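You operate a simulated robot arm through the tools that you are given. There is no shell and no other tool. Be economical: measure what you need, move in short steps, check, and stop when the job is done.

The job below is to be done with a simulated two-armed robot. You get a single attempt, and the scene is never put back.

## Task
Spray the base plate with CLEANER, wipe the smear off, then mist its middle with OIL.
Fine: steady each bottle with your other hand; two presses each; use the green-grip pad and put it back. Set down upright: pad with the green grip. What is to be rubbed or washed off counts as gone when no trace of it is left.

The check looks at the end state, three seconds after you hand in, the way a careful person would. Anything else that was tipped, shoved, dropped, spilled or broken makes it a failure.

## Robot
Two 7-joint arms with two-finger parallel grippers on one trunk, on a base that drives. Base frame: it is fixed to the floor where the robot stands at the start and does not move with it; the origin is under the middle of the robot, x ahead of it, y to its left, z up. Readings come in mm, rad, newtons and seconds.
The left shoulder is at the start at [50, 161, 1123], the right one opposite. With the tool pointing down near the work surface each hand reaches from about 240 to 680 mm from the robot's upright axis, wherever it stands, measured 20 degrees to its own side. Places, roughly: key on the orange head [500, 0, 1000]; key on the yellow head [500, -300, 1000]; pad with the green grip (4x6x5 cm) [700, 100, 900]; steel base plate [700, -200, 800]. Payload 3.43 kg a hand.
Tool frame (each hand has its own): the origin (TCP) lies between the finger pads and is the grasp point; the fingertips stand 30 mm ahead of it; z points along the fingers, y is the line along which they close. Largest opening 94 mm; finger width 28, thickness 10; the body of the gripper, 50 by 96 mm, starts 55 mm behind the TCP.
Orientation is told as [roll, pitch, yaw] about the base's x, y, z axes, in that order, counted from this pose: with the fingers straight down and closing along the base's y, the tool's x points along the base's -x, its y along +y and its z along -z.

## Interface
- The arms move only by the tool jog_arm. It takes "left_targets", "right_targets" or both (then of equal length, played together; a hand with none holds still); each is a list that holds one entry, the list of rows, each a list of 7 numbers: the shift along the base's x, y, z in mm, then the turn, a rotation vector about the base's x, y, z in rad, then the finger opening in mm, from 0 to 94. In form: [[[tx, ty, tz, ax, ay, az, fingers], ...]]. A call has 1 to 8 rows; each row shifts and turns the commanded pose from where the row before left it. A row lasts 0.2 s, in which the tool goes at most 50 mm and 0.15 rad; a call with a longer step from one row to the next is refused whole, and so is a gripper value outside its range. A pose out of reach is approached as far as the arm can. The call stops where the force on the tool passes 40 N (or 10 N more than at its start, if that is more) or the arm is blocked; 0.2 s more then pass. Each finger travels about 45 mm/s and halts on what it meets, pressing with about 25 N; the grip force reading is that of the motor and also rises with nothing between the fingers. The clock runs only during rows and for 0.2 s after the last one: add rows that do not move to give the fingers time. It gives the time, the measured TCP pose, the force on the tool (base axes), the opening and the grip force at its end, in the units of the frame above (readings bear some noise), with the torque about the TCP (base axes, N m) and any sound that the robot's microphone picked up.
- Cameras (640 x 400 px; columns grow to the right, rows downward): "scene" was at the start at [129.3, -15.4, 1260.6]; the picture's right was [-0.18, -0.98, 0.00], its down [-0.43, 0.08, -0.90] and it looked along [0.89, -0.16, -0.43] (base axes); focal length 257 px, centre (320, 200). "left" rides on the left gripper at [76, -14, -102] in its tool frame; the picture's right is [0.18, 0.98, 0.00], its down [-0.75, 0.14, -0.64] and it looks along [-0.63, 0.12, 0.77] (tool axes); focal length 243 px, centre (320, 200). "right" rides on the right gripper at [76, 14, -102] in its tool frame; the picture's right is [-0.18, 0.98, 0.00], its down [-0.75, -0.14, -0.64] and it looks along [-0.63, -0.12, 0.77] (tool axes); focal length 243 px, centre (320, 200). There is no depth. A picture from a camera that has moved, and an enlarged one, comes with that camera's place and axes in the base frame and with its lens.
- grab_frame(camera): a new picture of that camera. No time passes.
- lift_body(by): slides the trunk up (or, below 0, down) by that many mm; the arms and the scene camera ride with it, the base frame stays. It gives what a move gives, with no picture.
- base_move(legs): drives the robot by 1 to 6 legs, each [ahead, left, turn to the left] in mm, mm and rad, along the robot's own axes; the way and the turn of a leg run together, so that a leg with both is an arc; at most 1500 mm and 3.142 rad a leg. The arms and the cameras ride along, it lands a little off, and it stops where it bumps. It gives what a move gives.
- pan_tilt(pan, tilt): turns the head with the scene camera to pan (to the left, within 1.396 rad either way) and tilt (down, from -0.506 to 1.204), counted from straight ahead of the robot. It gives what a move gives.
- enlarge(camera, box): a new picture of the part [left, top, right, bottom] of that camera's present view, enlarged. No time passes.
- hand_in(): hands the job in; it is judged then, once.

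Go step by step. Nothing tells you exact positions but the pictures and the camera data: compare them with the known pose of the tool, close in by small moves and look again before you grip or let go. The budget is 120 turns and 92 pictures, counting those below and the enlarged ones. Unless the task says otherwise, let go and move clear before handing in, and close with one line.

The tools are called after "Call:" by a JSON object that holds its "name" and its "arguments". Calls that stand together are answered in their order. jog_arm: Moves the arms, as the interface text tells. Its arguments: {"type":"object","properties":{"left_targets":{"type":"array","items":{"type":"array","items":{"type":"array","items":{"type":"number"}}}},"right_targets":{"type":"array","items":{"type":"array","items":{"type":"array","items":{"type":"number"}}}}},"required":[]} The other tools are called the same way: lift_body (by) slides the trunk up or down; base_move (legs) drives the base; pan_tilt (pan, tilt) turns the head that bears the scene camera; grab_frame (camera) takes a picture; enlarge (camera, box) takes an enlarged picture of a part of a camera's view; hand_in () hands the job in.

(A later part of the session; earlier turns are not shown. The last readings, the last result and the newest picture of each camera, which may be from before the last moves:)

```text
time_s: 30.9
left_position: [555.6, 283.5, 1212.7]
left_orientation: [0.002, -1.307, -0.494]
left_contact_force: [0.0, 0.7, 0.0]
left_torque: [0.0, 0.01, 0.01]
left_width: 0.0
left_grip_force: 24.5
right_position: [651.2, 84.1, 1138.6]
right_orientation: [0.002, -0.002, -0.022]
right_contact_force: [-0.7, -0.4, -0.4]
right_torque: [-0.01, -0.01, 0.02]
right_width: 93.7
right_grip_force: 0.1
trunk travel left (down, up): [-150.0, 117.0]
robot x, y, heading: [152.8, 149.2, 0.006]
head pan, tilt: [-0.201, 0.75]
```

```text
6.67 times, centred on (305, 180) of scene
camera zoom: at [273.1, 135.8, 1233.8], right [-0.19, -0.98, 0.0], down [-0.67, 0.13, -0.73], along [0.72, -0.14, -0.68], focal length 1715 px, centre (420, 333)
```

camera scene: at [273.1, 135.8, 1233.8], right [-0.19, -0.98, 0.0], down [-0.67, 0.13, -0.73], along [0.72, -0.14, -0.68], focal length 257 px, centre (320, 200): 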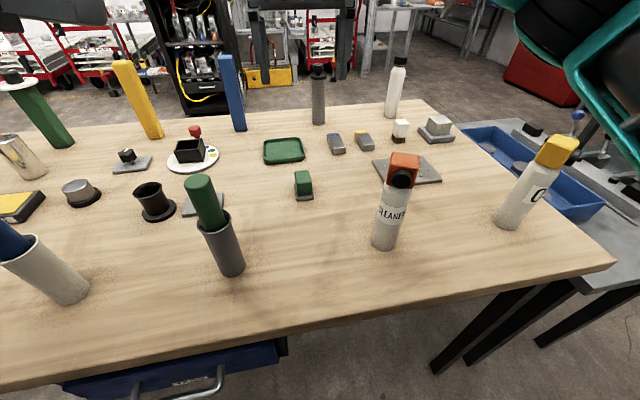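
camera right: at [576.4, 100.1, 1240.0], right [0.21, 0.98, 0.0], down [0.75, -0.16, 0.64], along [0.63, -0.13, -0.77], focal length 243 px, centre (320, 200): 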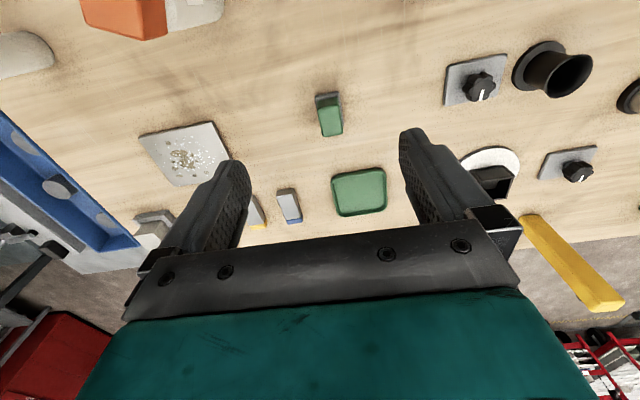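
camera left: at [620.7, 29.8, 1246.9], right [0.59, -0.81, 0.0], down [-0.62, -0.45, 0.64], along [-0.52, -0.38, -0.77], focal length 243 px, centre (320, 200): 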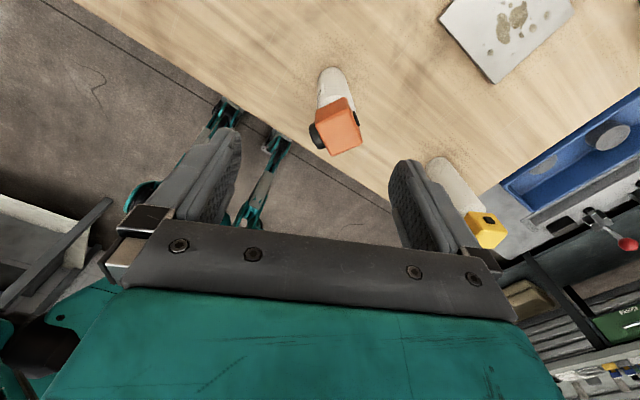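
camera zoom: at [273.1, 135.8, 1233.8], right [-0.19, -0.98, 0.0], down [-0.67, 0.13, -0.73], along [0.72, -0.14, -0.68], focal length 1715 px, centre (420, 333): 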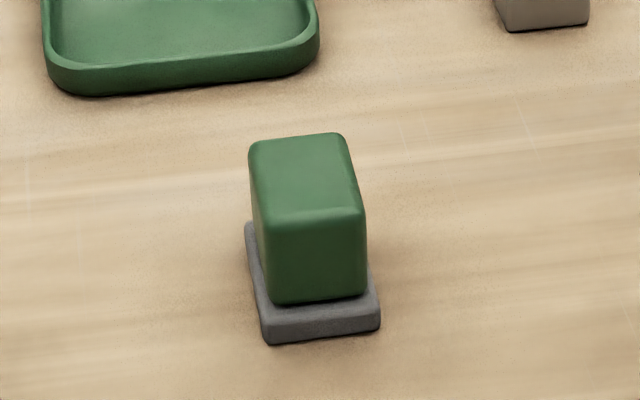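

Pad grip: 30 mm wide along y, 44 mm long along x, square to the axes, centred near [719, 87.5], top about z 888. I go above it.

Call:
{"name": "jog_arm", "arguments": {"right_targets": [[[12, 0.6, -30, 0, 0, 0.022, 94], [12, 0.6, -30, 0, 0, 0, 94], [12, 0.6, -30, 0, 0, 0, 94], [12, 0.6, -30, 0, 0, 0, 94], [12, 0.6, -40, 0, 0, 0, 94], [8, 0.4, -40, 0, 0, 0, 80], [0, 0, 0, 0, 0, 0, 70]]]}}

Call:
{"name": "grab_frame", "arguments": {"camera": "right"}}

Call:
{"name": "grab_frame", "arguments": {"camera": "scene"}}

```text
time_s: 32.5
left_position: [554.7, 282.5, 1213.1]
left_orientation: [0.001, -1.308, -0.493]
left_contact_force: [0.2, 0.3, 0.0]
left_torque: [-0.03, -0.01, -0.01]
left_width: 0.1
left_grip_force: 25.1
right_position: [720.2, 88.1, 937.2]
right_orientation: [0.001, -0.001, 0.0]
right_contact_force: [0.4, 0.2, 0.5]
right_torque: [0.01, 0.01, 0.02]
right_width: 70.2
right_grip_force: 0.1
trunk travel left (down, up): [-150.0, 117.0]
robot x, y, heading: [154.7, 149.0, 0.007]
head pan, tilt: [-0.201, 0.75]
```

```text
57 pictures are left
camera right: at [645.1, 102.9, 1039.4], right [0.18, 0.98, 0.0], down [0.75, -0.14, 0.64], along [0.63, -0.12, -0.77], focal length 243 px, centre (320, 200)
```

right: 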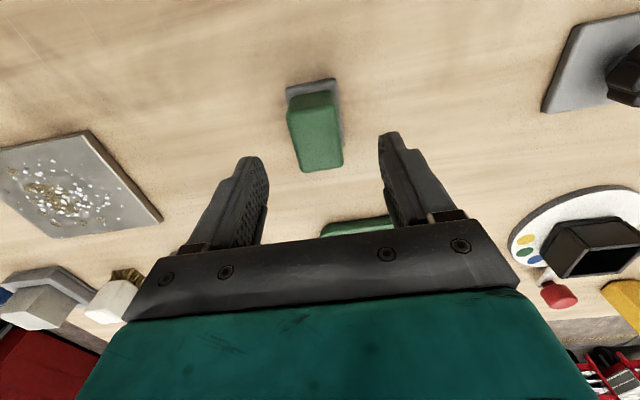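

```text
56 pictures are left
camera scene: at [273.0, 135.7, 1233.8], right [-0.19, -0.98, 0.0], down [-0.67, 0.13, -0.73], along [0.72, -0.14, -0.68], focal length 257 px, centre (320, 200)
```

scene: 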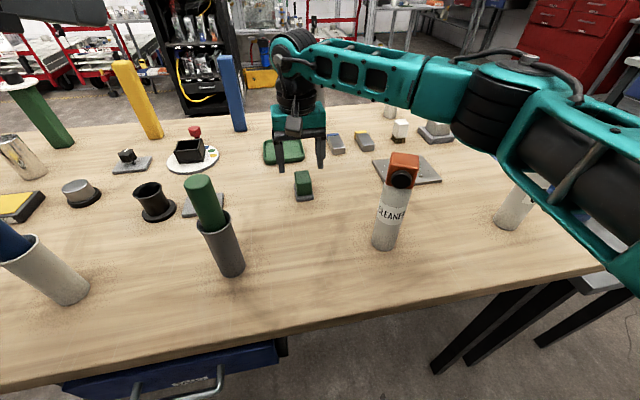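

Position confirmed ([717, 87.5]). I descend to grip height and close gently.

Call:
{"name": "jog_arm", "arguments": {"right_targets": [[[-2, -0.5, -25, 0, 0, 0, 70], [0, 0, -25, 0, 0, 0, 60], [0, 0, 0, 0, 0, 0, 45], [0, 0, 0, 0, 0, 0, 34], [0, 0, 0, 0, 0, 0, 15], [0, 0, 0, 0, 0, 0, 15]]]}}

Call:
{"name": "grab_frame", "arguments": {"camera": "right"}}

```text
time_s: 33.9
left_position: [554.9, 282.8, 1211.4]
left_orientation: [0.001, -1.307, -0.495]
left_contact_force: [0.4, 0.4, 0.2]
left_torque: [0.0, 0.01, 0.01]
left_width: 0.1
left_grip_force: 25.5
right_position: [718.3, 86.5, 888.8]
right_orientation: [0.001, -0.001, -0.001]
right_contact_force: [-0.7, 0.5, -0.3]
right_torque: [0.0, 0.0, 0.0]
right_width: 37.6
right_grip_force: 25.0
trunk travel left (down, up): [-150.0, 117.0]
robot x, y, heading: [150.9, 146.9, 0.005]
head pan, tilt: [-0.201, 0.75]
```

```text
55 pictures are left
camera right: at [643.2, 101.1, 990.5], right [0.18, 0.98, 0.0], down [0.75, -0.14, 0.64], along [0.63, -0.12, -0.77], focal length 243 px, centre (320, 200)
```

right: 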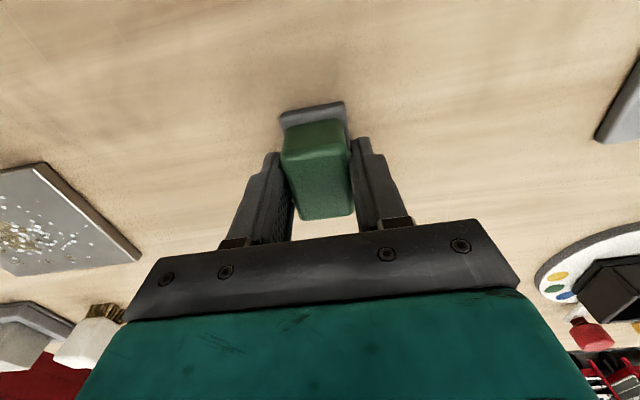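

Closed at 37.6 mm, wider than my 30 mm estimate; I zoom in to see what the fingers hold.

Call:
{"name": "enlarge", "arguments": {"camera": "right", "box": [220, 90, 420, 240]}}

Call:
{"name": "enlarge", "arguments": {"camera": "scene", "box": [260, 120, 350, 210]}}

```text
2.67 times, centred on (320, 165) of right
camera zoom: at [643.2, 101.1, 990.5], right [0.18, 0.98, 0.0], down [0.75, -0.14, 0.64], along [0.63, -0.12, -0.77], focal length 647 px, centre (320, 293)
```

zoom: 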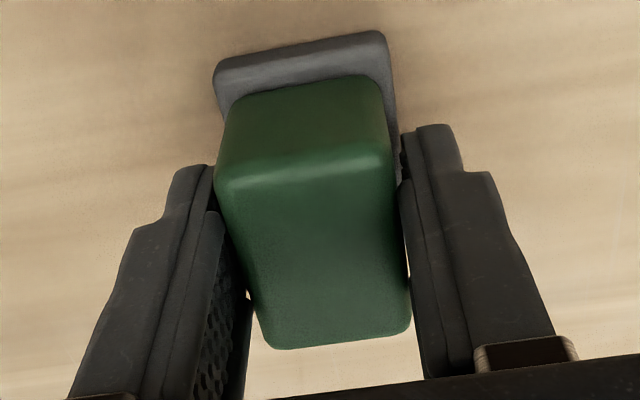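

```text
4.44 times, centred on (305, 165) of scene
camera zoom: at [273.1, 135.7, 1233.8], right [-0.19, -0.98, 0.0], down [-0.67, 0.13, -0.73], along [0.72, -0.14, -0.68], focal length 1144 px, centre (387, 356)
```

zoom: 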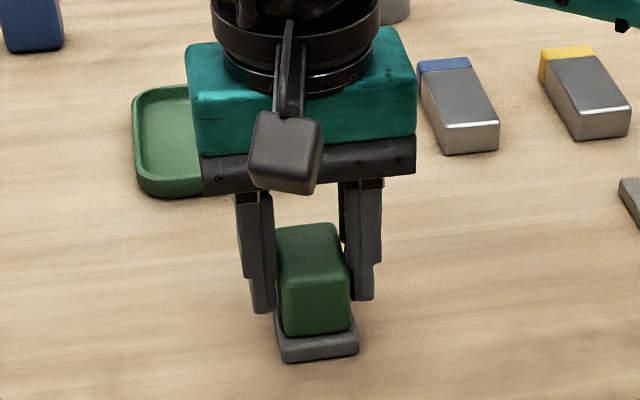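

The fingers are centred on the green grip and holding at force 25 N. I lift a little to see whether it comes along.

Call:
{"name": "jog_arm", "arguments": {"right_targets": [[[0, 0, 10, 0, 0, 0, 15], [0, 0, 15, 0, 0, 0, 15], [0, 0, 15, 0, 0, 0, 15], [0, 0, 0, 0, 0, 0, 15]]]}}

Call:
{"name": "enlarge", "arguments": {"camera": "scene", "box": [260, 110, 350, 210]}}

Call:
{"name": "enlarge", "arguments": {"camera": "right", "box": [220, 90, 420, 240]}}

```text
time_s: 34.9
left_position: [555.2, 283.4, 1212.3]
left_orientation: [0.002, -1.308, -0.494]
left_contact_force: [-0.2, 0.0, -0.3]
left_torque: [-0.01, 0.01, -0.02]
left_width: 0.0
left_grip_force: 25.2
right_position: [717.5, 87.1, 928.5]
right_orientation: [0.002, -0.002, 0.0]
right_contact_force: [0.1, 0.1, 0.1]
right_torque: [0.02, 0.03, 0.01]
right_width: 37.8
right_grip_force: 25.3
trunk travel left (down, up): [-150.0, 117.0]
robot x, y, heading: [154.0, 146.9, 0.004]
head pan, tilt: [-0.201, 0.75]
```

```text
4.00 times, centred on (305, 160) of scene
camera zoom: at [273.1, 135.7, 1233.8], right [-0.19, -0.98, 0.0], down [-0.67, 0.13, -0.73], along [0.72, -0.14, -0.68], focal length 1029 px, centre (380, 360)
```

zoom: 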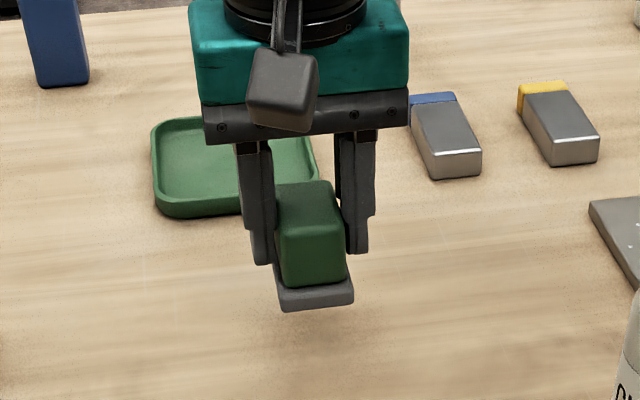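

```text
2.67 times, centred on (320, 165) of right
camera zoom: at [643.1, 101.0, 1030.2], right [0.18, 0.98, 0.0], down [0.75, -0.14, 0.64], along [0.63, -0.12, -0.77], focal length 647 px, centre (320, 293)
```

zoom: 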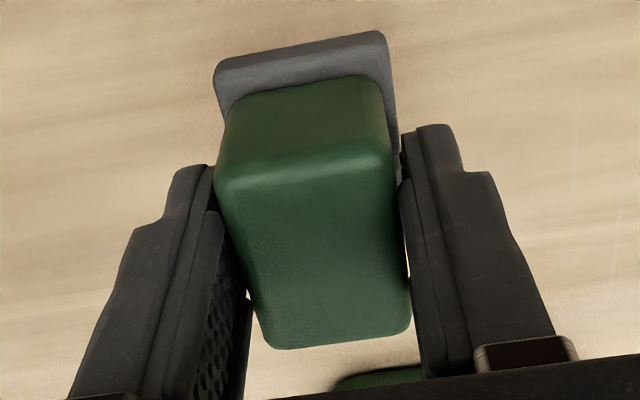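

The pad is held firmly. I note its home: TCP [718.3, 86.5, 888.8], yaw 0. I raise it, drive right 170, and look at the plate.

Call:
{"name": "jog_arm", "arguments": {"right_targets": [[[-4, 0, 35, 0, 0, 0, 15], [-4, 0, 35, 0, 0, 0, 15], [-4, 0, 35, 0, 0, 0, 15], [-4, 0, 35, 0, 0, 0, 15]]]}}

Call:
{"name": "base_move", "arguments": {"legs": [[0, -170, 0]]}}

Call:
{"name": "pan_tilt", "arguments": {"pan": -0.3, "tilt": 0.75}}

Call:
{"name": "grab_frame", "arguments": {"camera": "scene"}}

Call:
{"name": "grab_frame", "arguments": {"camera": "right"}}

```text
time_s: 35.9
left_position: [554.9, 283.5, 1211.2]
left_orientation: [0.002, -1.306, -0.493]
left_contact_force: [-0.8, 0.7, -1.0]
left_torque: [0.02, 0.02, 0.01]
left_width: 0.2
left_grip_force: 25.0
right_position: [702.2, 87.1, 1069.6]
right_orientation: [0.001, -0.003, 0.001]
right_contact_force: [-0.6, 0.7, -0.1]
right_torque: [-0.02, -0.02, 0.0]
right_width: 37.5
right_grip_force: 25.1
trunk travel left (down, up): [-150.0, 117.0]
robot x, y, heading: [152.5, 149.2, 0.004]
head pan, tilt: [-0.201, 0.75]
```

```text
time_s: 38.0
left_position: [556.2, 112.6, 1212.1]
left_orientation: [0.003, -1.307, -0.493]
left_contact_force: [0.0, -0.7, 0.1]
left_torque: [0.04, 0.0, 0.03]
left_width: 0.0
left_grip_force: 25.1
right_position: [702.8, -83.5, 1069.8]
right_orientation: [0.002, 0.0, 0.0]
right_contact_force: [0.0, 1.0, -0.7]
right_torque: [0.01, 0.0, 0.01]
right_width: 38.0
right_grip_force: 24.4
trunk travel left (down, up): [-150.0, 117.0]
robot x, y, heading: [154.4, -21.3, 0.011]
head pan, tilt: [-0.201, 0.75]
```

```text
time_s: 38.7
left_position: [556.6, 114.5, 1212.0]
left_orientation: [0.001, -1.307, -0.493]
left_contact_force: [0.5, 0.0, 0.0]
left_torque: [-0.04, -0.01, -0.01]
left_width: 0.0
left_grip_force: 24.7
right_position: [703.0, -82.5, 1069.3]
right_orientation: [0.002, -0.002, 0.001]
right_contact_force: [0.1, -0.7, -1.4]
right_torque: [-0.02, -0.01, -0.02]
right_width: 37.7
right_grip_force: 24.4
trunk travel left (down, up): [-150.0, 117.0]
robot x, y, heading: [155.5, -17.4, 0.011]
head pan, tilt: [-0.3, 0.75]
```

```text
50 pictures are left
camera scene: at [272.6, -41.9, 1233.8], right [-0.29, -0.96, 0.0], down [-0.65, 0.2, -0.73], along [0.7, -0.21, -0.68], focal length 257 px, centre (320, 200)
```

scene: 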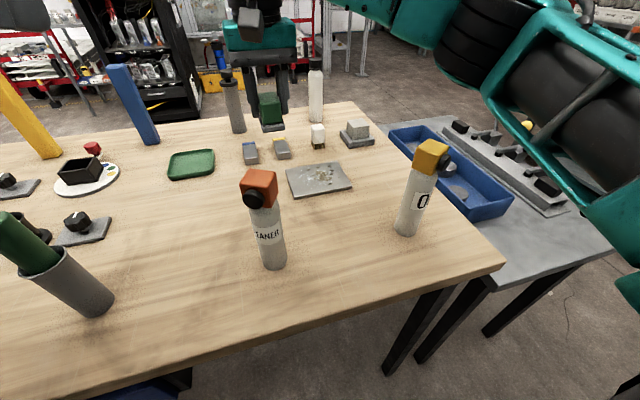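

```text
49 pictures are left
camera right: at [629.1, -68.5, 1170.6], right [0.18, 0.98, 0.0], down [0.75, -0.14, 0.64], along [0.63, -0.12, -0.77], focal length 243 px, centre (320, 200)
```

right: 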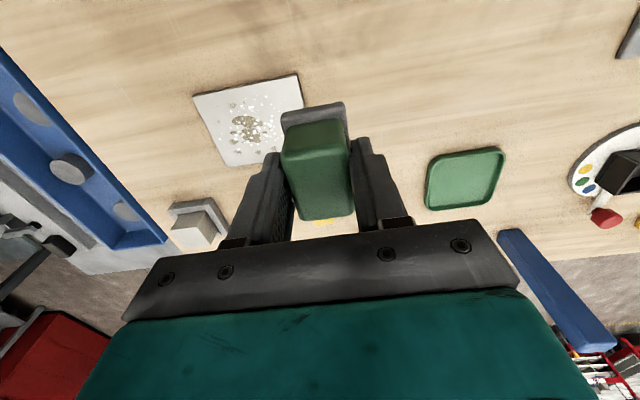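

The plate spans about x 694–803, y -109…-240, smear near [745, -195]. I bring the pad over the smear's near side, still above the plate.

Call:
{"name": "jog_arm", "arguments": {"right_targets": [[[5, -28, -10, 0, 0, 0, 15], [5, -28, -10, 0, 0, 0, 15], [5, -28, -10, 0, 0, 0, 15], [5, -28, -10, 0, 0, 0, 15], [0, 0, -28, 0, 0, 0, 15], [0, 0, -28, 0, 0, 0, 15], [0, 0, -28, 0, 0, 0, 15], [0, 0, -28, 0, 0, 0, 15]]]}}

Call:
{"name": "grab_frame", "arguments": {"camera": "scene"}}

Call:
{"name": "grab_frame", "arguments": {"camera": "right"}}

```text
time_s: 40.5
left_position: [555.5, 113.4, 1211.9]
left_orientation: [0.001, -1.306, -0.493]
left_contact_force: [0.5, -0.4, -0.7]
left_torque: [-0.01, 0.0, -0.02]
left_width: 0.1
left_grip_force: 24.7
right_position: [726.1, -193.8, 917.5]
right_orientation: [0.002, -0.003, 0.001]
right_contact_force: [-0.2, -0.8, -0.7]
right_torque: [0.0, 0.03, -0.01]
right_width: 37.5
right_grip_force: 24.9
trunk travel left (down, up): [-150.0, 117.0]
robot x, y, heading: [151.7, -18.5, 0.009]
head pan, tilt: [-0.3, 0.75]
```

```text
48 pictures are left
camera scene: at [272.7, -42.0, 1233.8], right [-0.29, -0.96, 0.0], down [-0.65, 0.2, -0.73], along [0.7, -0.21, -0.68], focal length 257 px, centre (320, 200)
```

scene: 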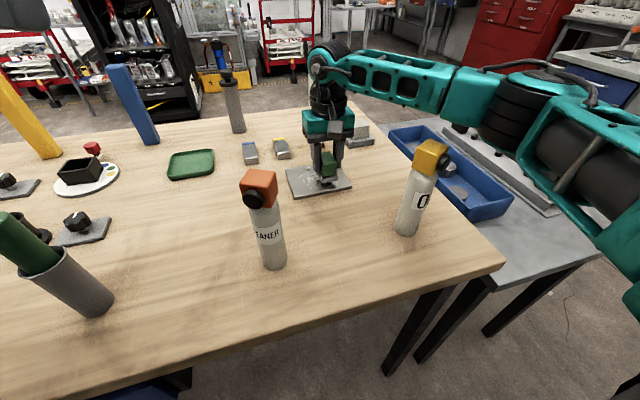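

```text
47 pictures are left
camera right: at [650.7, -180.3, 1018.6], right [0.18, 0.98, 0.0], down [0.75, -0.14, 0.64], along [0.63, -0.12, -0.77], focal length 243 px, centre (320, 200)
```

right: 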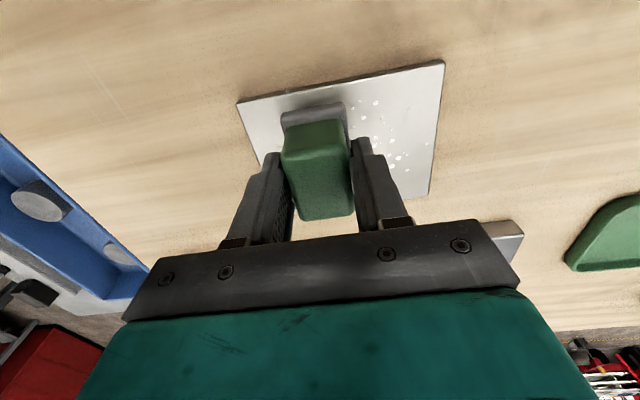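

Clear of everything. I lower gently until the pad touches.

Call:
{"name": "jog_arm", "arguments": {"right_targets": [[[0, 0, -8, 0, 0, 0, 15], [0, 0, -5, 0, 0, 0, 15], [0, 0, -2, 0, 0, 0, 15], [0, 0, -1, 0, 0, 0, 15], [0, 0, -1, 0, 0, 0, 15], [0, 0, -1, 0, 0, 0, 15]]]}}

```text
time_s: 41.9
left_position: [555.9, 113.6, 1211.7]
left_orientation: [0.003, -1.307, -0.492]
left_contact_force: [-0.9, -0.1, 0.0]
left_torque: [0.01, -0.02, 0.0]
left_width: 0.0
left_grip_force: 25.1
right_position: [723.0, -194.4, 898.6]
right_orientation: [0.003, 0.0, 0.001]
right_contact_force: [-0.4, 0.6, 0.0]
right_torque: [-0.02, 0.0, -0.02]
right_width: 37.5
right_grip_force: 25.3
trunk travel left (down, up): [-150.0, 117.0]
robot x, y, heading: [156.3, -18.4, 0.01]
head pan, tilt: [-0.3, 0.75]
```

Call:
{"name": "jog_arm", "arguments": {"right_targets": [[[0, 0, -1, 0, 0, 0, 15], [0, 0, -1, 0, 0, 0, 15], [0, 0, -1, 0, 0, 0, 15]]]}}

```text
time_s: 42.7
left_position: [555.9, 114.5, 1212.3]
left_orientation: [0.002, -1.311, -0.495]
left_contact_force: [0.5, 1.0, 0.2]
left_torque: [0.02, 0.0, -0.03]
left_width: 0.0
left_grip_force: 24.8
right_position: [723.5, -195.1, 897.7]
right_orientation: [0.001, -0.006, 0.0]
right_contact_force: [-2.3, -1.5, 15.5]
right_torque: [-0.05, 0.41, 0.03]
right_width: 37.8
right_grip_force: 25.1
trunk travel left (down, up): [-150.0, 117.0]
robot x, y, heading: [154.3, -18.7, 0.005]
head pan, tilt: [-0.3, 0.75]
```

Touching at z ≈ 897.7 with 15 N. I ease off slightly and make a first wiping stroke.

Call:
{"name": "jog_arm", "arguments": {"right_targets": [[[0, 0, 1, 0, 0, 0, 15], [0, -12, 0, 0, 0, 0, 15], [0, -12, 0, 0, 0, 0, 15], [0, 15, 0, 0, 0, 0, 15], [0, 15, 0, 0, 0, 0, 15], [0, 15, 0, 0, 0, 0, 15], [0, 15, 0, 0, 0, 0, 15], [0, 15, 0, 0, 0, 0, 15]]]}}

Call:
{"name": "grab_frame", "arguments": {"camera": "right"}}

```text
time_s: 44.5
left_position: [555.2, 112.9, 1211.1]
left_orientation: [0.007, -1.308, -0.499]
left_contact_force: [-0.6, 0.1, -0.4]
left_torque: [-0.02, 0.0, 0.0]
left_width: 0.1
left_grip_force: 25.1
right_position: [722.8, -144.3, 896.6]
right_orientation: [0.001, -0.003, 0.002]
right_contact_force: [-0.2, -11.2, 17.1]
right_torque: [-0.2, -0.02, 0.01]
right_width: 37.6
right_grip_force: 25.4
trunk travel left (down, up): [-150.0, 117.0]
robot x, y, heading: [155.1, -19.6, 0.008]
head pan, tilt: [-0.3, 0.75]
```

```text
46 pictures are left
camera right: at [647.8, -129.8, 999.8], right [0.18, 0.98, 0.0], down [0.75, -0.14, 0.64], along [0.63, -0.12, -0.76], focal length 243 px, centre (320, 200)
```

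right: 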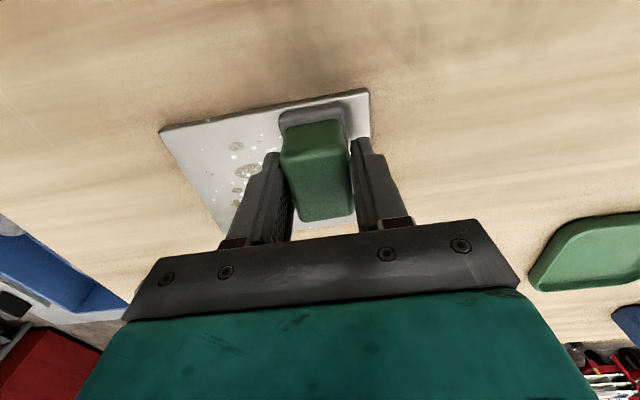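

The plate did not move and the marks under the pad are going. I continue strokes along y, moving outward in x.

Call:
{"name": "jog_arm", "arguments": {"right_targets": [[[0, 14, 0.5, 0, 0, 0, 15], [0, -18, 0, 0, 0, 0, 15], [0, -18, 0, 0, 0, 0, 15], [0, -18, 0, 0, 0, 0, 15], [0, -18, 0, 0, 0, 0, 15], [0, -18, 0, 0, 0, 0, 15], [12, 0, 0, 0, 0, 0, 15], [13, 0, 0, 0, 0, 0, 15]]]}}

Call:
{"name": "jog_arm", "arguments": {"right_targets": [[[0, 15, 0, 0, 0, 0, 15], [0, 15, 0, 0, 0, 0, 15], [0, 15, 0, 0, 0, 0, 15], [0, 15, 0, 0, 0, 0, 15], [0, 15, 0, 0, 0, 0, 15], [0, 15, 0, 0, 0, 0, 15], [12, 0, 0, 0, 0, 0, 15], [13, 0, 0, 0, 0, 0, 15]]]}}

Call:
{"name": "jog_arm", "arguments": {"right_targets": [[[0, -15, 0, 0, 0, 0, 15], [0, -15, 0, 0, 0, 0, 15], [0, -15, 0, 0, 0, 0, 15], [0, -15, 0, 0, 0, 0, 15], [0, -15, 0, 0, 0, 0, 15], [0, -15, 0, 0, 0, 0, 15]]]}}

Call:
{"name": "grab_frame", "arguments": {"camera": "right"}}

```text
time_s: 46.3
left_position: [553.8, 113.3, 1210.3]
left_orientation: [0.005, -1.307, -0.494]
left_contact_force: [-1.3, -0.2, 0.1]
left_torque: [-0.04, -0.01, 0.02]
left_width: 0.1
left_grip_force: 24.8
right_position: [747.7, -219.8, 897.5]
right_orientation: [0.0, 0.002, 0.001]
right_contact_force: [-4.9, -0.8, 6.1]
right_torque: [0.0, 0.14, -0.02]
right_width: 37.7
right_grip_force: 24.9
trunk travel left (down, up): [-150.0, 117.0]
robot x, y, heading: [157.3, -22.3, 0.008]
head pan, tilt: [-0.3, 0.75]
```

```text
time_s: 48.1
left_position: [556.2, 113.1, 1212.6]
left_orientation: [0.003, -1.307, -0.492]
left_contact_force: [-0.4, 0.1, -0.4]
left_torque: [-0.03, -0.01, -0.03]
left_width: 0.0
left_grip_force: 24.7
right_position: [773.6, -129.3, 897.1]
right_orientation: [0.002, -0.002, 0.002]
right_contact_force: [-1.0, 1.4, 0.7]
right_torque: [0.12, -0.07, 0.08]
right_width: 37.6
right_grip_force: 25.4
trunk travel left (down, up): [-150.0, 117.0]
robot x, y, heading: [153.4, -20.5, 0.011]
head pan, tilt: [-0.3, 0.75]
```

```text
time_s: 49.5
left_position: [556.2, 113.4, 1212.3]
left_orientation: [0.002, -1.307, -0.492]
left_contact_force: [0.1, 0.4, -0.9]
left_torque: [0.04, 0.0, -0.03]
left_width: 0.0
left_grip_force: 25.2
right_position: [773.9, -219.7, 897.7]
right_orientation: [0.001, -0.002, 0.001]
right_contact_force: [0.3, -0.1, 1.7]
right_torque: [0.04, -0.01, 0.0]
right_width: 37.7
right_grip_force: 24.7
trunk travel left (down, up): [-150.0, 117.0]
robot x, y, heading: [152.8, -18.5, 0.006]
head pan, tilt: [-0.3, 0.75]
```

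```text
45 pictures are left
camera right: at [699.0, -205.7, 999.1], right [0.18, 0.98, 0.0], down [0.75, -0.14, 0.64], along [0.63, -0.12, -0.77], focal length 243 px, centre (320, 200)
```

right: 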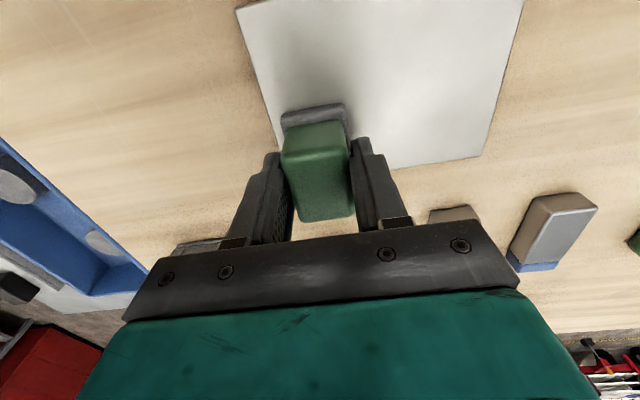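

The visible area is clean. I press 1 mm deeper for a second full pass back over the plate.

Call:
{"name": "jog_arm", "arguments": {"right_targets": [[[0, 0, -1.2, 0, 0, 0, 15], [0, 18, 0, 0, 0, 0, 15], [0, 18, 0, 0, 0, 0, 15], [0, 18, 0, 0, 0, 0, 15], [0, 18, 0, 0, 0, 0, 15], [0, 18, 0, 0, 0, 0, 15], [-13, 0, 0, 0, 0, 0, 15], [-13, 0, 0, 0, 0, 0, 15]]]}}

Call:
{"name": "jog_arm", "arguments": {"right_targets": [[[0, -18, 0, 0, 0, 0, 15], [0, -18, 0, 0, 0, 0, 15], [0, -18, 0, 0, 0, 0, 15], [0, -18, 0, 0, 0, 0, 15], [0, -18, 0, 0, 0, 0, 15], [-12, 0, 0, 0, 0, 0, 15], [-12, 0, 0, 0, 0, 0, 15]]]}}

Call:
{"name": "jog_arm", "arguments": {"right_targets": [[[0, 18, 0, 0, 0, 0, 15], [0, 18, 0, 0, 0, 0, 15], [0, 18, 0, 0, 0, 0, 15], [0, 18, 0, 0, 0, 0, 15], [0, 18, 0, 0, 0, 0, 15], [0, 0, 20, 0, 0, 0, 15], [-10, 20, 40, 0, 0, 0, 15], [-10, 40, 40, 0, 0, 0, 15]]]}}

Call:
{"name": "jog_arm", "arguments": {"right_targets": [[[0, 20, 40, 0, 0, 0, 15], [0, 0, 30, 0, 0, 0, 15]]]}}

Call:
{"name": "enlarge", "arguments": {"camera": "scene", "box": [270, 145, 370, 205]}}

Call:
{"name": "grab_frame", "arguments": {"camera": "right"}}

```text
time_s: 51.3
left_position: [557.1, 114.5, 1212.7]
left_orientation: [0.0, -1.308, -0.491]
left_contact_force: [-0.1, -0.3, -0.4]
left_torque: [-0.01, 0.02, 0.02]
left_width: 0.1
left_grip_force: 24.8
right_position: [749.3, -127.4, 897.6]
right_orientation: [0.004, -0.004, 0.002]
right_contact_force: [11.8, 3.2, 16.5]
right_torque: [0.09, -0.06, -0.02]
right_width: 37.7
right_grip_force: 24.9
trunk travel left (down, up): [-150.0, 117.0]
robot x, y, heading: [153.2, -20.9, 0.008]
head pan, tilt: [-0.3, 0.75]
```

```text
time_s: 52.9
left_position: [556.7, 113.7, 1211.5]
left_orientation: [0.002, -1.307, -0.493]
left_contact_force: [-0.8, 0.2, 0.4]
left_torque: [0.03, 0.0, -0.03]
left_width: 0.1
left_grip_force: 25.7
right_position: [723.2, -224.0, 896.7]
right_orientation: [-0.001, -0.007, -0.005]
right_contact_force: [12.7, -3.8, 18.0]
right_torque: [-0.24, -0.14, 0.09]
right_width: 37.9
right_grip_force: 25.0
trunk travel left (down, up): [-150.0, 117.0]
robot x, y, heading: [152.7, -19.7, 0.007]
head pan, tilt: [-0.3, 0.75]
```

```text
refused: row 8 steps farther than a row can; nothing moved
```

```text
time_s: 53.5
left_position: [556.3, 113.7, 1212.8]
left_orientation: [0.002, -1.307, -0.493]
left_contact_force: [0.7, 0.8, 0.1]
left_torque: [-0.02, -0.02, 0.01]
left_width: 0.2
left_grip_force: 24.7
right_position: [724.5, -200.5, 966.1]
right_orientation: [0.002, 0.003, 0.002]
right_contact_force: [0.1, 0.1, -0.4]
right_torque: [-0.02, 0.01, -0.02]
right_width: 37.9
right_grip_force: 24.9
trunk travel left (down, up): [-150.0, 117.0]
robot x, y, heading: [153.8, -17.0, 0.012]
head pan, tilt: [-0.3, 0.75]
```

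```text
6.40 times, centred on (320, 175) of scene
camera zoom: at [272.4, -42.0, 1233.7], right [-0.29, -0.96, 0.0], down [-0.65, 0.2, -0.73], along [0.7, -0.21, -0.68], focal length 1647 px, centre (320, 360)
```

zoom: 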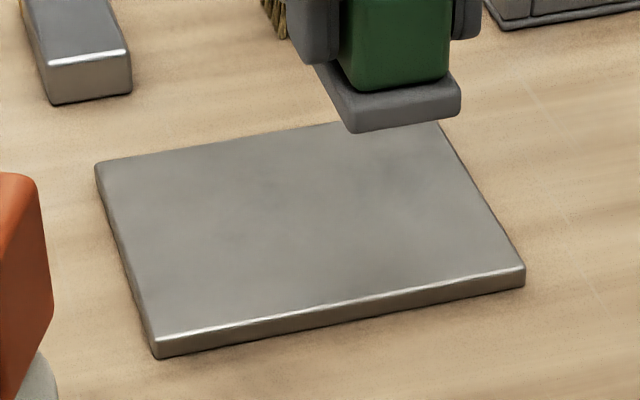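

```text
43 pictures are left
camera right: at [649.9, -185.7, 1066.9], right [0.18, 0.98, 0.0], down [0.76, -0.14, 0.64], along [0.63, -0.12, -0.77], focal length 243 px, centre (320, 200)
```

right: 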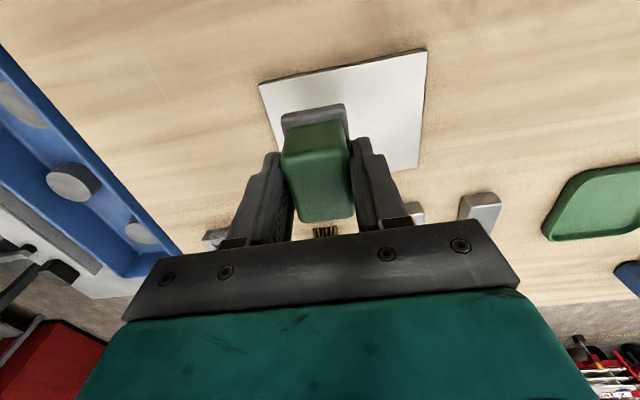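

The plate looks clean and unmoved. I raise the pad, check the whole plate, then drive back left to return the pad.

Call:
{"name": "jog_arm", "arguments": {"right_targets": [[[-4, 10, 26, 0, 0, 0, 15], [-4, 25, 26, 0, 0, 0, 15], [-4, 25, 26, 0, 0, 0, 15], [-4, 25, 26, 0, 0, 0, 15], [-4, 25, 0, 0, 0, 0, 15]]]}}

Call:
{"name": "enlarge", "arguments": {"camera": "scene", "box": [270, 145, 370, 205]}}

Call:
{"name": "base_move", "arguments": {"legs": [[0, 170, 0]]}}

```text
time_s: 54.7
left_position: [555.8, 113.5, 1212.2]
left_orientation: [0.0, -1.308, -0.489]
left_contact_force: [0.3, 0.9, -0.3]
left_torque: [0.01, -0.03, 0.0]
left_width: 0.2
left_grip_force: 24.8
right_position: [704.8, -90.6, 1069.5]
right_orientation: [0.001, 0.001, -0.001]
right_contact_force: [0.1, -0.8, -1.0]
right_torque: [-0.03, 0.0, 0.04]
right_width: 37.9
right_grip_force: 25.1
trunk travel left (down, up): [-150.0, 117.0]
robot x, y, heading: [155.3, -21.6, 0.009]
head pan, tilt: [-0.3, 0.75]
```

```text
6.40 times, centred on (320, 175) of scene
camera zoom: at [272.6, -41.7, 1233.8], right [-0.29, -0.96, 0.0], down [-0.65, 0.2, -0.73], along [0.7, -0.21, -0.68], focal length 1647 px, centre (320, 360)
```

zoom: 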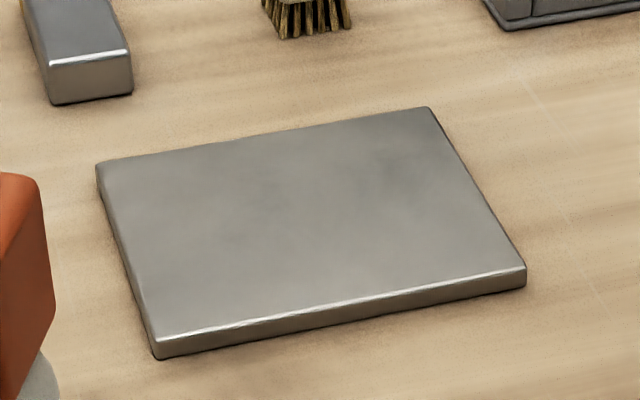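

```text
time_s: 56.8
left_position: [554.6, 286.4, 1211.7]
left_orientation: [-0.001, -1.307, -0.49]
left_contact_force: [0.0, -0.3, -0.4]
left_torque: [0.03, -0.02, 0.01]
left_width: 0.1
left_grip_force: 24.6
right_position: [703.1, 83.0, 1070.3]
right_orientation: [0.003, -0.001, 0.002]
right_contact_force: [-0.5, -0.2, -1.4]
right_torque: [0.02, 0.0, -0.04]
right_width: 37.9
right_grip_force: 25.4
trunk travel left (down, up): [-150.0, 117.0]
robot x, y, heading: [153.7, 154.8, 0.012]
head pan, tilt: [-0.3, 0.75]
```

Plate fully clean. I lower the pad to its old spot.

Call:
{"name": "jog_arm", "arguments": {"right_targets": [[[3, 0.7, -35, 0, 0, 0, 15], [3, 0.7, -35, 0, 0, 0, 15], [3, 0.7, -35, 0, 0, 0, 15], [3, 0.7, -35, 0, 0, 0, 15], [3, 0.7, -25, 0, 0, 0, 15], [0, 0, -10, 0, 0, 0, 15], [0, 0, 0, 0, 0, 0, 15]]]}}

```text
time_s: 58.4
left_position: [553.9, 287.0, 1211.1]
left_orientation: [0.002, -1.309, -0.491]
left_contact_force: [-0.3, 0.4, 0.4]
left_torque: [-0.01, -0.02, -0.02]
left_width: 0.0
left_grip_force: 25.3
right_position: [717.8, 86.1, 893.7]
right_orientation: [0.002, 0.0, 0.002]
right_contact_force: [0.3, 0.1, -1.2]
right_torque: [-0.01, 0.01, -0.01]
right_width: 37.9
right_grip_force: 25.1
trunk travel left (down, up): [-150.0, 117.0]
robot x, y, heading: [152.9, 151.8, 0.008]
head pan, tilt: [-0.3, 0.75]
```

Call:
{"name": "jog_arm", "arguments": {"right_targets": [[[0, 0, -2, 0, 0, 0, 15], [0, 0, -1, 0, 0, 0, 15], [0, 0, -1, 0, 0, 0, 15], [0, 0, -1, 0, 0, 0, 15]]]}}

```text
time_s: 59.4
left_position: [555.2, 286.4, 1212.3]
left_orientation: [0.002, -1.307, -0.491]
left_contact_force: [-0.9, -0.3, 0.3]
left_torque: [-0.01, 0.02, -0.01]
left_width: 0.0
left_grip_force: 24.5
right_position: [716.4, 85.3, 889.1]
right_orientation: [0.002, 0.001, 0.001]
right_contact_force: [0.0, -0.3, -0.2]
right_torque: [-0.03, 0.0, -0.02]
right_width: 37.7
right_grip_force: 25.0
trunk travel left (down, up): [-150.0, 117.0]
robot x, y, heading: [154.4, 152.2, 0.015]
head pan, tilt: [-0.3, 0.75]
```

Call:
{"name": "jog_arm", "arguments": {"right_targets": [[[0, 0, -0.7, 0, 0, 0, 15], [0, 0, -0.7, 0, 0, 0, 15]]]}}

```text
time_s: 60.0
left_position: [554.8, 286.9, 1210.1]
left_orientation: [0.001, -1.307, -0.49]
left_contact_force: [1.4, 0.3, -0.4]
left_torque: [-0.03, 0.02, 0.03]
left_width: 0.1
left_grip_force: 24.8
right_position: [717.2, 86.3, 887.6]
right_orientation: [0.002, 0.0, -0.001]
right_contact_force: [-0.3, 0.4, -1.3]
right_torque: [0.02, 0.01, -0.02]
right_width: 37.4
right_grip_force: 25.2
trunk travel left (down, up): [-150.0, 117.0]
robot x, y, heading: [156.4, 152.4, 0.01]
head pan, tilt: [-0.3, 0.75]
```

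Call:
{"name": "jog_arm", "arguments": {"right_targets": [[[0, 0, -0.8, 0, 0, 0, 15], [0, 0, -0.8, 0, 0, 0, 15]]]}}

Call:
{"name": "enlarge", "arguments": {"camera": "scene", "box": [270, 120, 370, 210]}}

```text
time_s: 60.6
left_position: [554.0, 286.8, 1212.2]
left_orientation: [0.002, -1.309, -0.489]
left_contact_force: [0.2, -0.1, -0.3]
left_torque: [-0.01, -0.01, 0.03]
left_width: 0.0
left_grip_force: 25.2
right_position: [716.8, 85.8, 886.5]
right_orientation: [0.004, -0.002, 0.001]
right_contact_force: [-1.2, 0.1, 1.6]
right_torque: [-0.02, 0.03, -0.04]
right_width: 37.6
right_grip_force: 25.3
trunk travel left (down, up): [-150.0, 117.0]
robot x, y, heading: [154.2, 157.2, 0.012]
head pan, tilt: [-0.3, 0.75]
```

```text
4.44 times, centred on (320, 165) of scene
camera zoom: at [270.6, 130.5, 1233.9], right [-0.29, -0.96, 0.0], down [-0.65, 0.19, -0.73], along [0.7, -0.21, -0.68], focal length 1144 px, centre (320, 356)
```

zoom: 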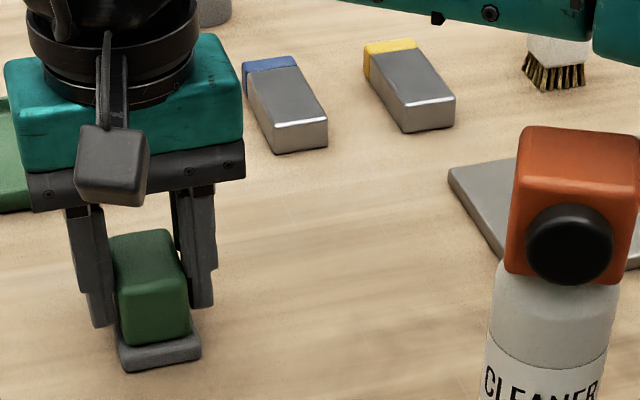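

The pad rests on the table (1.6 N). I open and rise.

Call:
{"name": "jog_arm", "arguments": {"right_targets": [[[0, 0, 0, 0, 0, 0, 45], [0, 0, 0, 0, 0, 0, 60], [0, 0, 0, 0, 0, 0, 75], [0, 0, 0, 0, 0, 0, 80], [0, 0, 30, 0, 0, 0, 80], [-2, 0, 40, 0, 0, 0, 80], [-4, 0, 45, 0, 0, 0, 80], [-8, 0, 45, 0, 0, 0, 80]]]}}

Call:
{"name": "enlarge", "arguments": {"camera": "scene", "box": [270, 120, 370, 210]}}

```text
time_s: 62.4
left_position: [553.5, 286.4, 1211.6]
left_orientation: [0.001, -1.307, -0.491]
left_contact_force: [-0.7, -0.4, 0.9]
left_torque: [0.0, -0.02, -0.02]
left_width: 0.2
left_grip_force: 24.5
right_position: [703.6, 84.3, 1047.3]
right_orientation: [0.002, -0.002, 0.002]
right_contact_force: [0.1, -0.3, -0.3]
right_torque: [0.01, -0.02, 0.0]
right_width: 80.2
right_grip_force: 0.0
trunk travel left (down, up): [-150.0, 117.0]
robot x, y, heading: [150.4, 152.5, 0.01]
head pan, tilt: [-0.3, 0.75]
```

```text
4.44 times, centred on (320, 165) of scene
camera zoom: at [270.6, 130.5, 1233.8], right [-0.29, -0.96, 0.0], down [-0.65, 0.19, -0.73], along [0.7, -0.21, -0.68], focal length 1144 px, centre (320, 356)
```

zoom: 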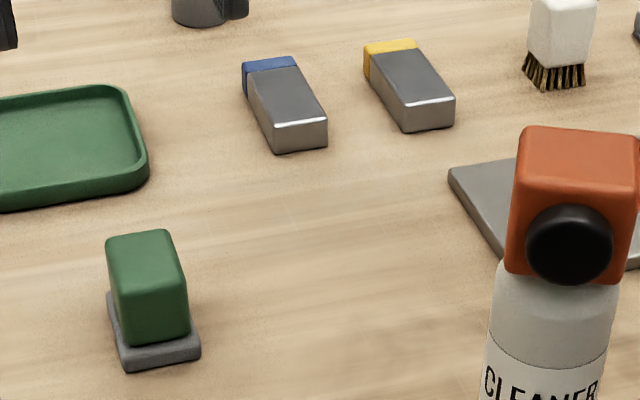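

Pad is upright in its place. Next the OIL bottle: I pull the right hand up and back, then drive back 150 and right 470.

Call:
{"name": "jog_arm", "arguments": {"right_targets": [[[-20, 0, 40, 0, 0, 0, 0], [-30, 0, 35, 0, 0, 0, 0], [-40, 0, 25, 0, 0, 0, 0], [-40, -10, 10, 0, 0, 0, 0], [-20, -10, 0, 0, 0, 0, 0]]]}}

Call:
{"name": "base_move", "arguments": {"legs": [[-150, 0, 0], [0, -470, 0]]}}

Call:
{"name": "pan_tilt", "arguments": {"pan": 0.1, "tilt": 0.5}}

Call:
{"name": "grab_frame", "arguments": {"camera": "scene"}}

```text
time_s: 63.6
left_position: [554.6, 286.6, 1212.2]
left_orientation: [0.0, -1.307, -0.491]
left_contact_force: [0.0, -0.1, 0.3]
left_torque: [0.0, 0.01, -0.01]
left_width: 0.0
left_grip_force: 24.7
right_position: [553.3, 65.5, 1155.5]
right_orientation: [0.002, -0.002, 0.001]
right_contact_force: [0.4, 0.7, -0.1]
right_torque: [0.0, 0.02, 0.03]
right_width: 0.0
right_grip_force: 22.5
trunk travel left (down, up): [-150.0, 117.0]
robot x, y, heading: [147.2, 150.1, 0.012]
head pan, tilt: [-0.3, 0.75]
```

```text
time_s: 69.3
left_position: [407.8, -187.5, 1211.8]
left_orientation: [0.002, -1.308, -0.494]
left_contact_force: [0.2, 0.5, 0.8]
left_torque: [0.03, -0.04, 0.0]
left_width: 0.0
left_grip_force: 25.3
right_position: [408.3, -408.1, 1154.9]
right_orientation: [0.002, -0.003, -0.004]
right_contact_force: [-0.2, 0.3, 0.9]
right_torque: [0.01, 0.0, 0.01]
right_width: 0.0
right_grip_force: 24.5
trunk travel left (down, up): [-150.0, 117.0]
robot x, y, heading: [4.1, -320.7, 0.015]
head pan, tilt: [-0.3, 0.75]
```

```text
time_s: 70.1
left_position: [408.6, -188.0, 1210.8]
left_orientation: [0.001, -1.308, -0.493]
left_contact_force: [0.4, 0.5, 0.5]
left_torque: [0.0, 0.0, 0.01]
left_width: 0.0
left_grip_force: 25.2
right_position: [408.2, -408.1, 1155.4]
right_orientation: [-0.001, -0.001, -0.003]
right_contact_force: [-0.5, 0.0, -0.4]
right_torque: [0.01, -0.03, 0.03]
right_width: 0.0
right_grip_force: 25.4
trunk travel left (down, up): [-150.0, 117.0]
robot x, y, heading: [5.0, -320.9, 0.008]
head pan, tilt: [0.099, 0.499]
```

```text
39 pictures are left
camera scene: at [135.4, -308.9, 1255.7], right [0.11, -0.99, 0.0], down [-0.48, -0.05, -0.88], along [0.87, 0.09, -0.48], focal length 257 px, centre (320, 200)
```

scene: 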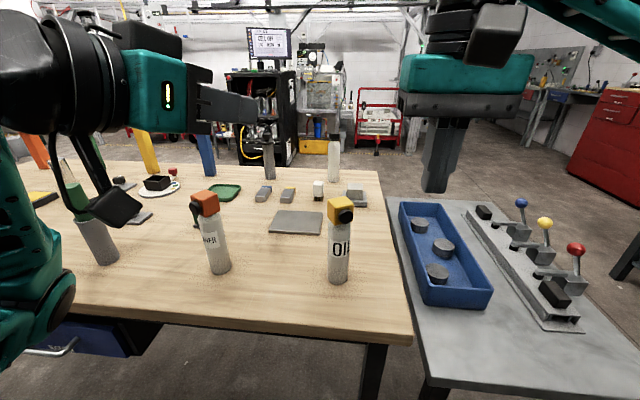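

Now at [5, -321]; the oil bottle ("OI…") stands ahead. I reorient: left hand to vertical as the holder, right hand pitched forward as the presser.

Call:
{"name": "jog_arm", "arguments": {"left_targets": [[[0, 0, 0, 0.0697, 0.1277, 0, 0], [0, 0, 0, 0.0697, 0.1277, 0, 0], [0, 0, 0, 0.0697, 0.1277, 0, 0], [0, 0, 0, 0.0697, 0.1277, 0, 0], [0, 0, 0, 0.0697, 0.1277, 0, 0], [0, 0, 0, 0.0697, 0.1277, 0, 0], [0, 0, 0, 0.0697, 0.1277, 0, 30], [0, 0, 0, 0.0697, 0.1277, 0, 60]]], "right_targets": [[[0, -6, 0, 0, -0.1454, 0, 0], [0, -6, 0, 0, -0.1454, 0, 0], [0, -6, 0, 0, -0.1454, 0, 0], [0, -6, 0, 0, -0.1454, 0, 0], [0, -6, 0, 0, -0.1454, 0, 0], [0, -6, 0, 0, -0.1454, 0, 0], [0, -6, 0, 0, -0.1454, 0, 0], [0, -6, 0, 0, -0.1454, 0, 0]]]}}

Call:
{"name": "jog_arm", "arguments": {"left_targets": [[[10, -4, 0, 0.07, 0.1277, 0, 94], [18, -15, 0, 0, 0, 0.148, 94], [18, -15, 0, 0, 0, 0.148, 94], [18, -15, 0, 0, 0, 0.148, 94], [18, -15, -10, 0, 0, 0.148, 94], [18, -15, -20, 0, 0, 0.148, 94], [18, -15, -20, 0, 0, 0.148, 94], [18, -15, -20, 0, 0, 0.148, 94]]], "right_targets": [[[0, 0, 0, 0, -0.1457, 0, 0], [0, 0, 0, 0, 0, 0.125, 0], [0, 0, 0, 0, 0, 0.125, 0], [0, 0, 0, 0, 0, 0.125, 0], [0, 0, 0, 0, 0, 0.125, 0], [0, 0, 0, 0, 0, 0, 0], [0, 0, 0, 0, 0, 0, 0], [0, 0, 0, 0, 0, 0, 0]]]}}

Call:
{"name": "grab_frame", "arguments": {"camera": "left"}}

```text
time_s: 71.9
left_position: [408.8, -187.6, 1212.3]
left_orientation: [0.005, -0.142, -0.495]
left_contact_force: [0.3, 0.1, 0.4]
left_torque: [0.05, 0.0, 0.02]
left_width: 49.2
left_grip_force: 0.1
right_position: [408.5, -455.7, 1154.3]
right_orientation: [0.006, -1.165, -0.004]
right_contact_force: [0.0, -0.1, 0.3]
right_torque: [0.02, 0.03, -0.01]
right_width: 0.0
right_grip_force: 24.6
trunk travel left (down, up): [-150.0, 117.0]
robot x, y, heading: [5.6, -321.7, 0.004]
head pan, tilt: [0.099, 0.499]
```

```text
time_s: 73.7
left_position: [543.7, -297.2, 1139.7]
left_orientation: [0.006, 0.002, 0.541]
left_contact_force: [0.5, -0.4, 1.2]
left_torque: [0.02, 0.03, -0.01]
left_width: 94.0
left_grip_force: 0.1
right_position: [431.7, -444.9, 1165.2]
right_orientation: [0.006, -1.309, 0.495]
right_contact_force: [0.6, -0.2, 0.6]
right_torque: [-0.02, 0.02, 0.02]
right_width: 0.0
right_grip_force: 24.8
right hand out of reach, approached as far as the arm can: row 1, 2, 3
trunk travel left (down, up): [-150.0, 117.0]
robot x, y, heading: [8.4, -317.8, 0.005]
head pan, tilt: [0.099, 0.499]
```

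```text
38 pictures are left
camera left: at [487.3, -350.3, 1243.0], right [-0.66, 0.75, 0.01], down [0.58, 0.51, 0.64], along [0.47, 0.43, -0.77], focal length 243 px, centre (320, 200)
```

left: 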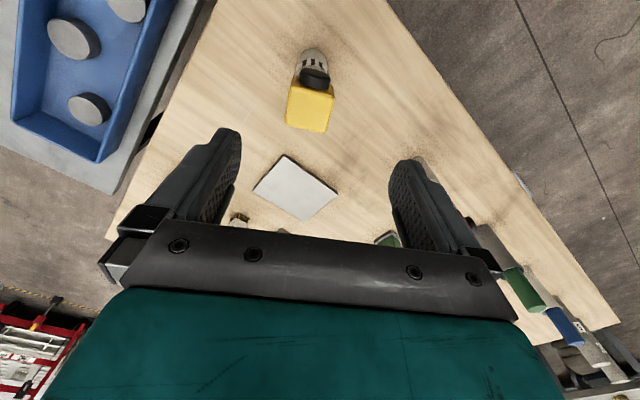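

Call:
{"name": "enlarge", "arguments": {"camera": "left", "box": [240, 40, 360, 230]}}

Call:
{"name": "enlarge", "arguments": {"camera": "scene", "box": [290, 180, 390, 290]}}

```text
2.11 times, centred on (300, 135) of left
camera zoom: at [487.3, -350.3, 1243.0], right [-0.66, 0.75, 0.01], down [0.58, 0.51, 0.64], along [0.47, 0.43, -0.77], focal length 511 px, centre (362, 337)
```

zoom: 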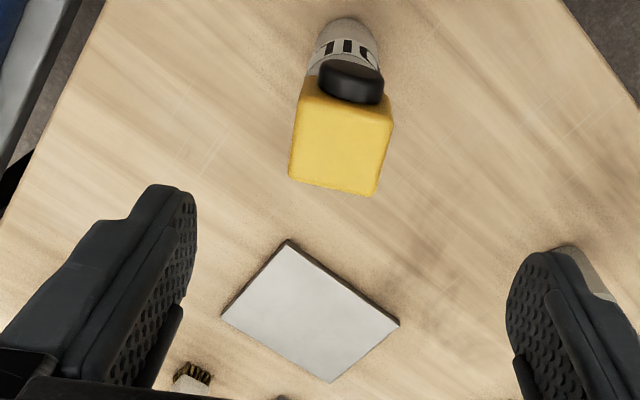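

```text
3.64 times, centred on (340, 235) of scene
camera zoom: at [135.7, -309.2, 1255.8], right [0.11, -0.99, 0.0], down [-0.48, -0.05, -0.88], along [0.87, 0.09, -0.48], focal length 936 px, centre (247, 73)
```

zoom: 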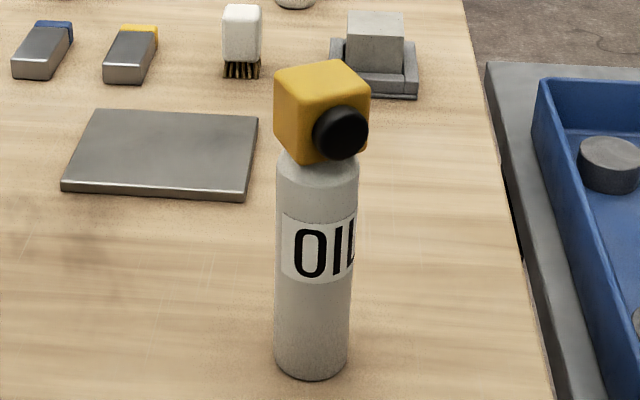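

Label reads OIL. Head centre ≈ [546, -307], heading ≈ 28.8°; plate centre lies at ≈ 32°. I lower the left hand around the head.

Call:
{"name": "jog_arm", "arguments": {"left_targets": [[[3, -9.5, 0, 0, 0, -0.036, 94], [0, 0, -30, 0, 0, 0, 94], [0, 0, -30, 0, 0, 0, 94], [0, 0, -30, 0, 0, 0, 94], [0, 0, -33, 0, 0, 0, 94], [0, 0, 0, 0, 0, 0, 94]]]}}

Call:
{"name": "grab_frame", "arguments": {"camera": "left"}}

```text
time_s: 75.1
left_position: [548.0, -306.0, 1018.1]
left_orientation: [0.005, 0.001, 0.502]
left_contact_force: [-0.8, 0.7, 0.5]
left_torque: [-0.05, -0.03, 0.01]
left_width: 94.1
left_grip_force: 0.0
right_position: [432.1, -445.6, 1167.3]
right_orientation: [0.003, -1.311, 0.495]
right_contact_force: [-0.5, 0.2, -0.1]
right_torque: [-0.03, 0.0, -0.03]
right_width: 0.2
right_grip_force: 25.3
trunk travel left (down, up): [-150.0, 117.0]
robot x, y, heading: [6.7, -319.1, 0.007]
head pan, tilt: [0.099, 0.499]
```

```text
35 pictures are left
camera left: at [490.1, -356.8, 1121.4], right [-0.63, 0.77, 0.01], down [0.6, 0.48, 0.64], along [0.49, 0.41, -0.77], focal length 243 px, centre (320, 200)
```

left: 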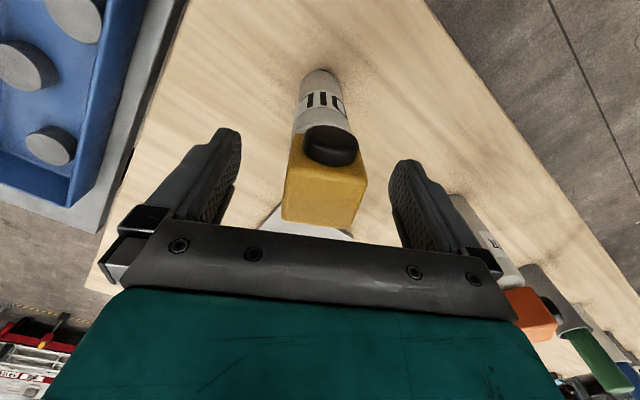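

Straddled correctly with about 3 mm lateral offset; I correct this, lower to grip height and close.

Call:
{"name": "jog_arm", "arguments": {"left_targets": [[[-1.5, 2, -10, 0, 0, 0, 80], [0, 0, 0, 0, 0, 0, 60], [0, 0, 0, 0, 0, 0, 45], [0, 0, 0, 0, 0, 0, 38], [0, 0, 0, 0, 0, 0, 20], [0, 0, 0, 0, 0, 0, 20], [0, 0, 0, 0, 0, 0, 20]]]}}

Call:
{"name": "grab_frame", "arguments": {"camera": "left"}}

```text
time_s: 76.7
left_position: [546.4, -303.4, 1009.4]
left_orientation: [0.008, 0.002, 0.504]
left_contact_force: [0.5, -0.6, 0.0]
left_torque: [-0.17, -0.08, 0.0]
left_width: 44.2
left_grip_force: 24.7
right_position: [430.8, -445.4, 1166.2]
right_orientation: [0.007, -1.309, 0.497]
right_contact_force: [0.1, -0.3, 0.2]
right_torque: [-0.04, 0.01, 0.0]
right_width: 0.0
right_grip_force: 25.0
trunk travel left (down, up): [-150.0, 117.0]
robot x, y, heading: [5.2, -317.9, 0.001]
head pan, tilt: [0.099, 0.499]
```

```text
34 pictures are left
camera left: at [488.7, -354.6, 1111.6], right [-0.63, 0.77, 0.01], down [0.6, 0.48, 0.64], along [0.49, 0.41, -0.77], focal length 243 px, centre (320, 200)
```

left: 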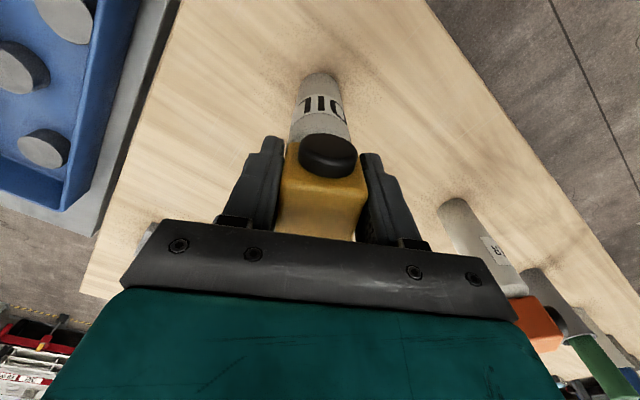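

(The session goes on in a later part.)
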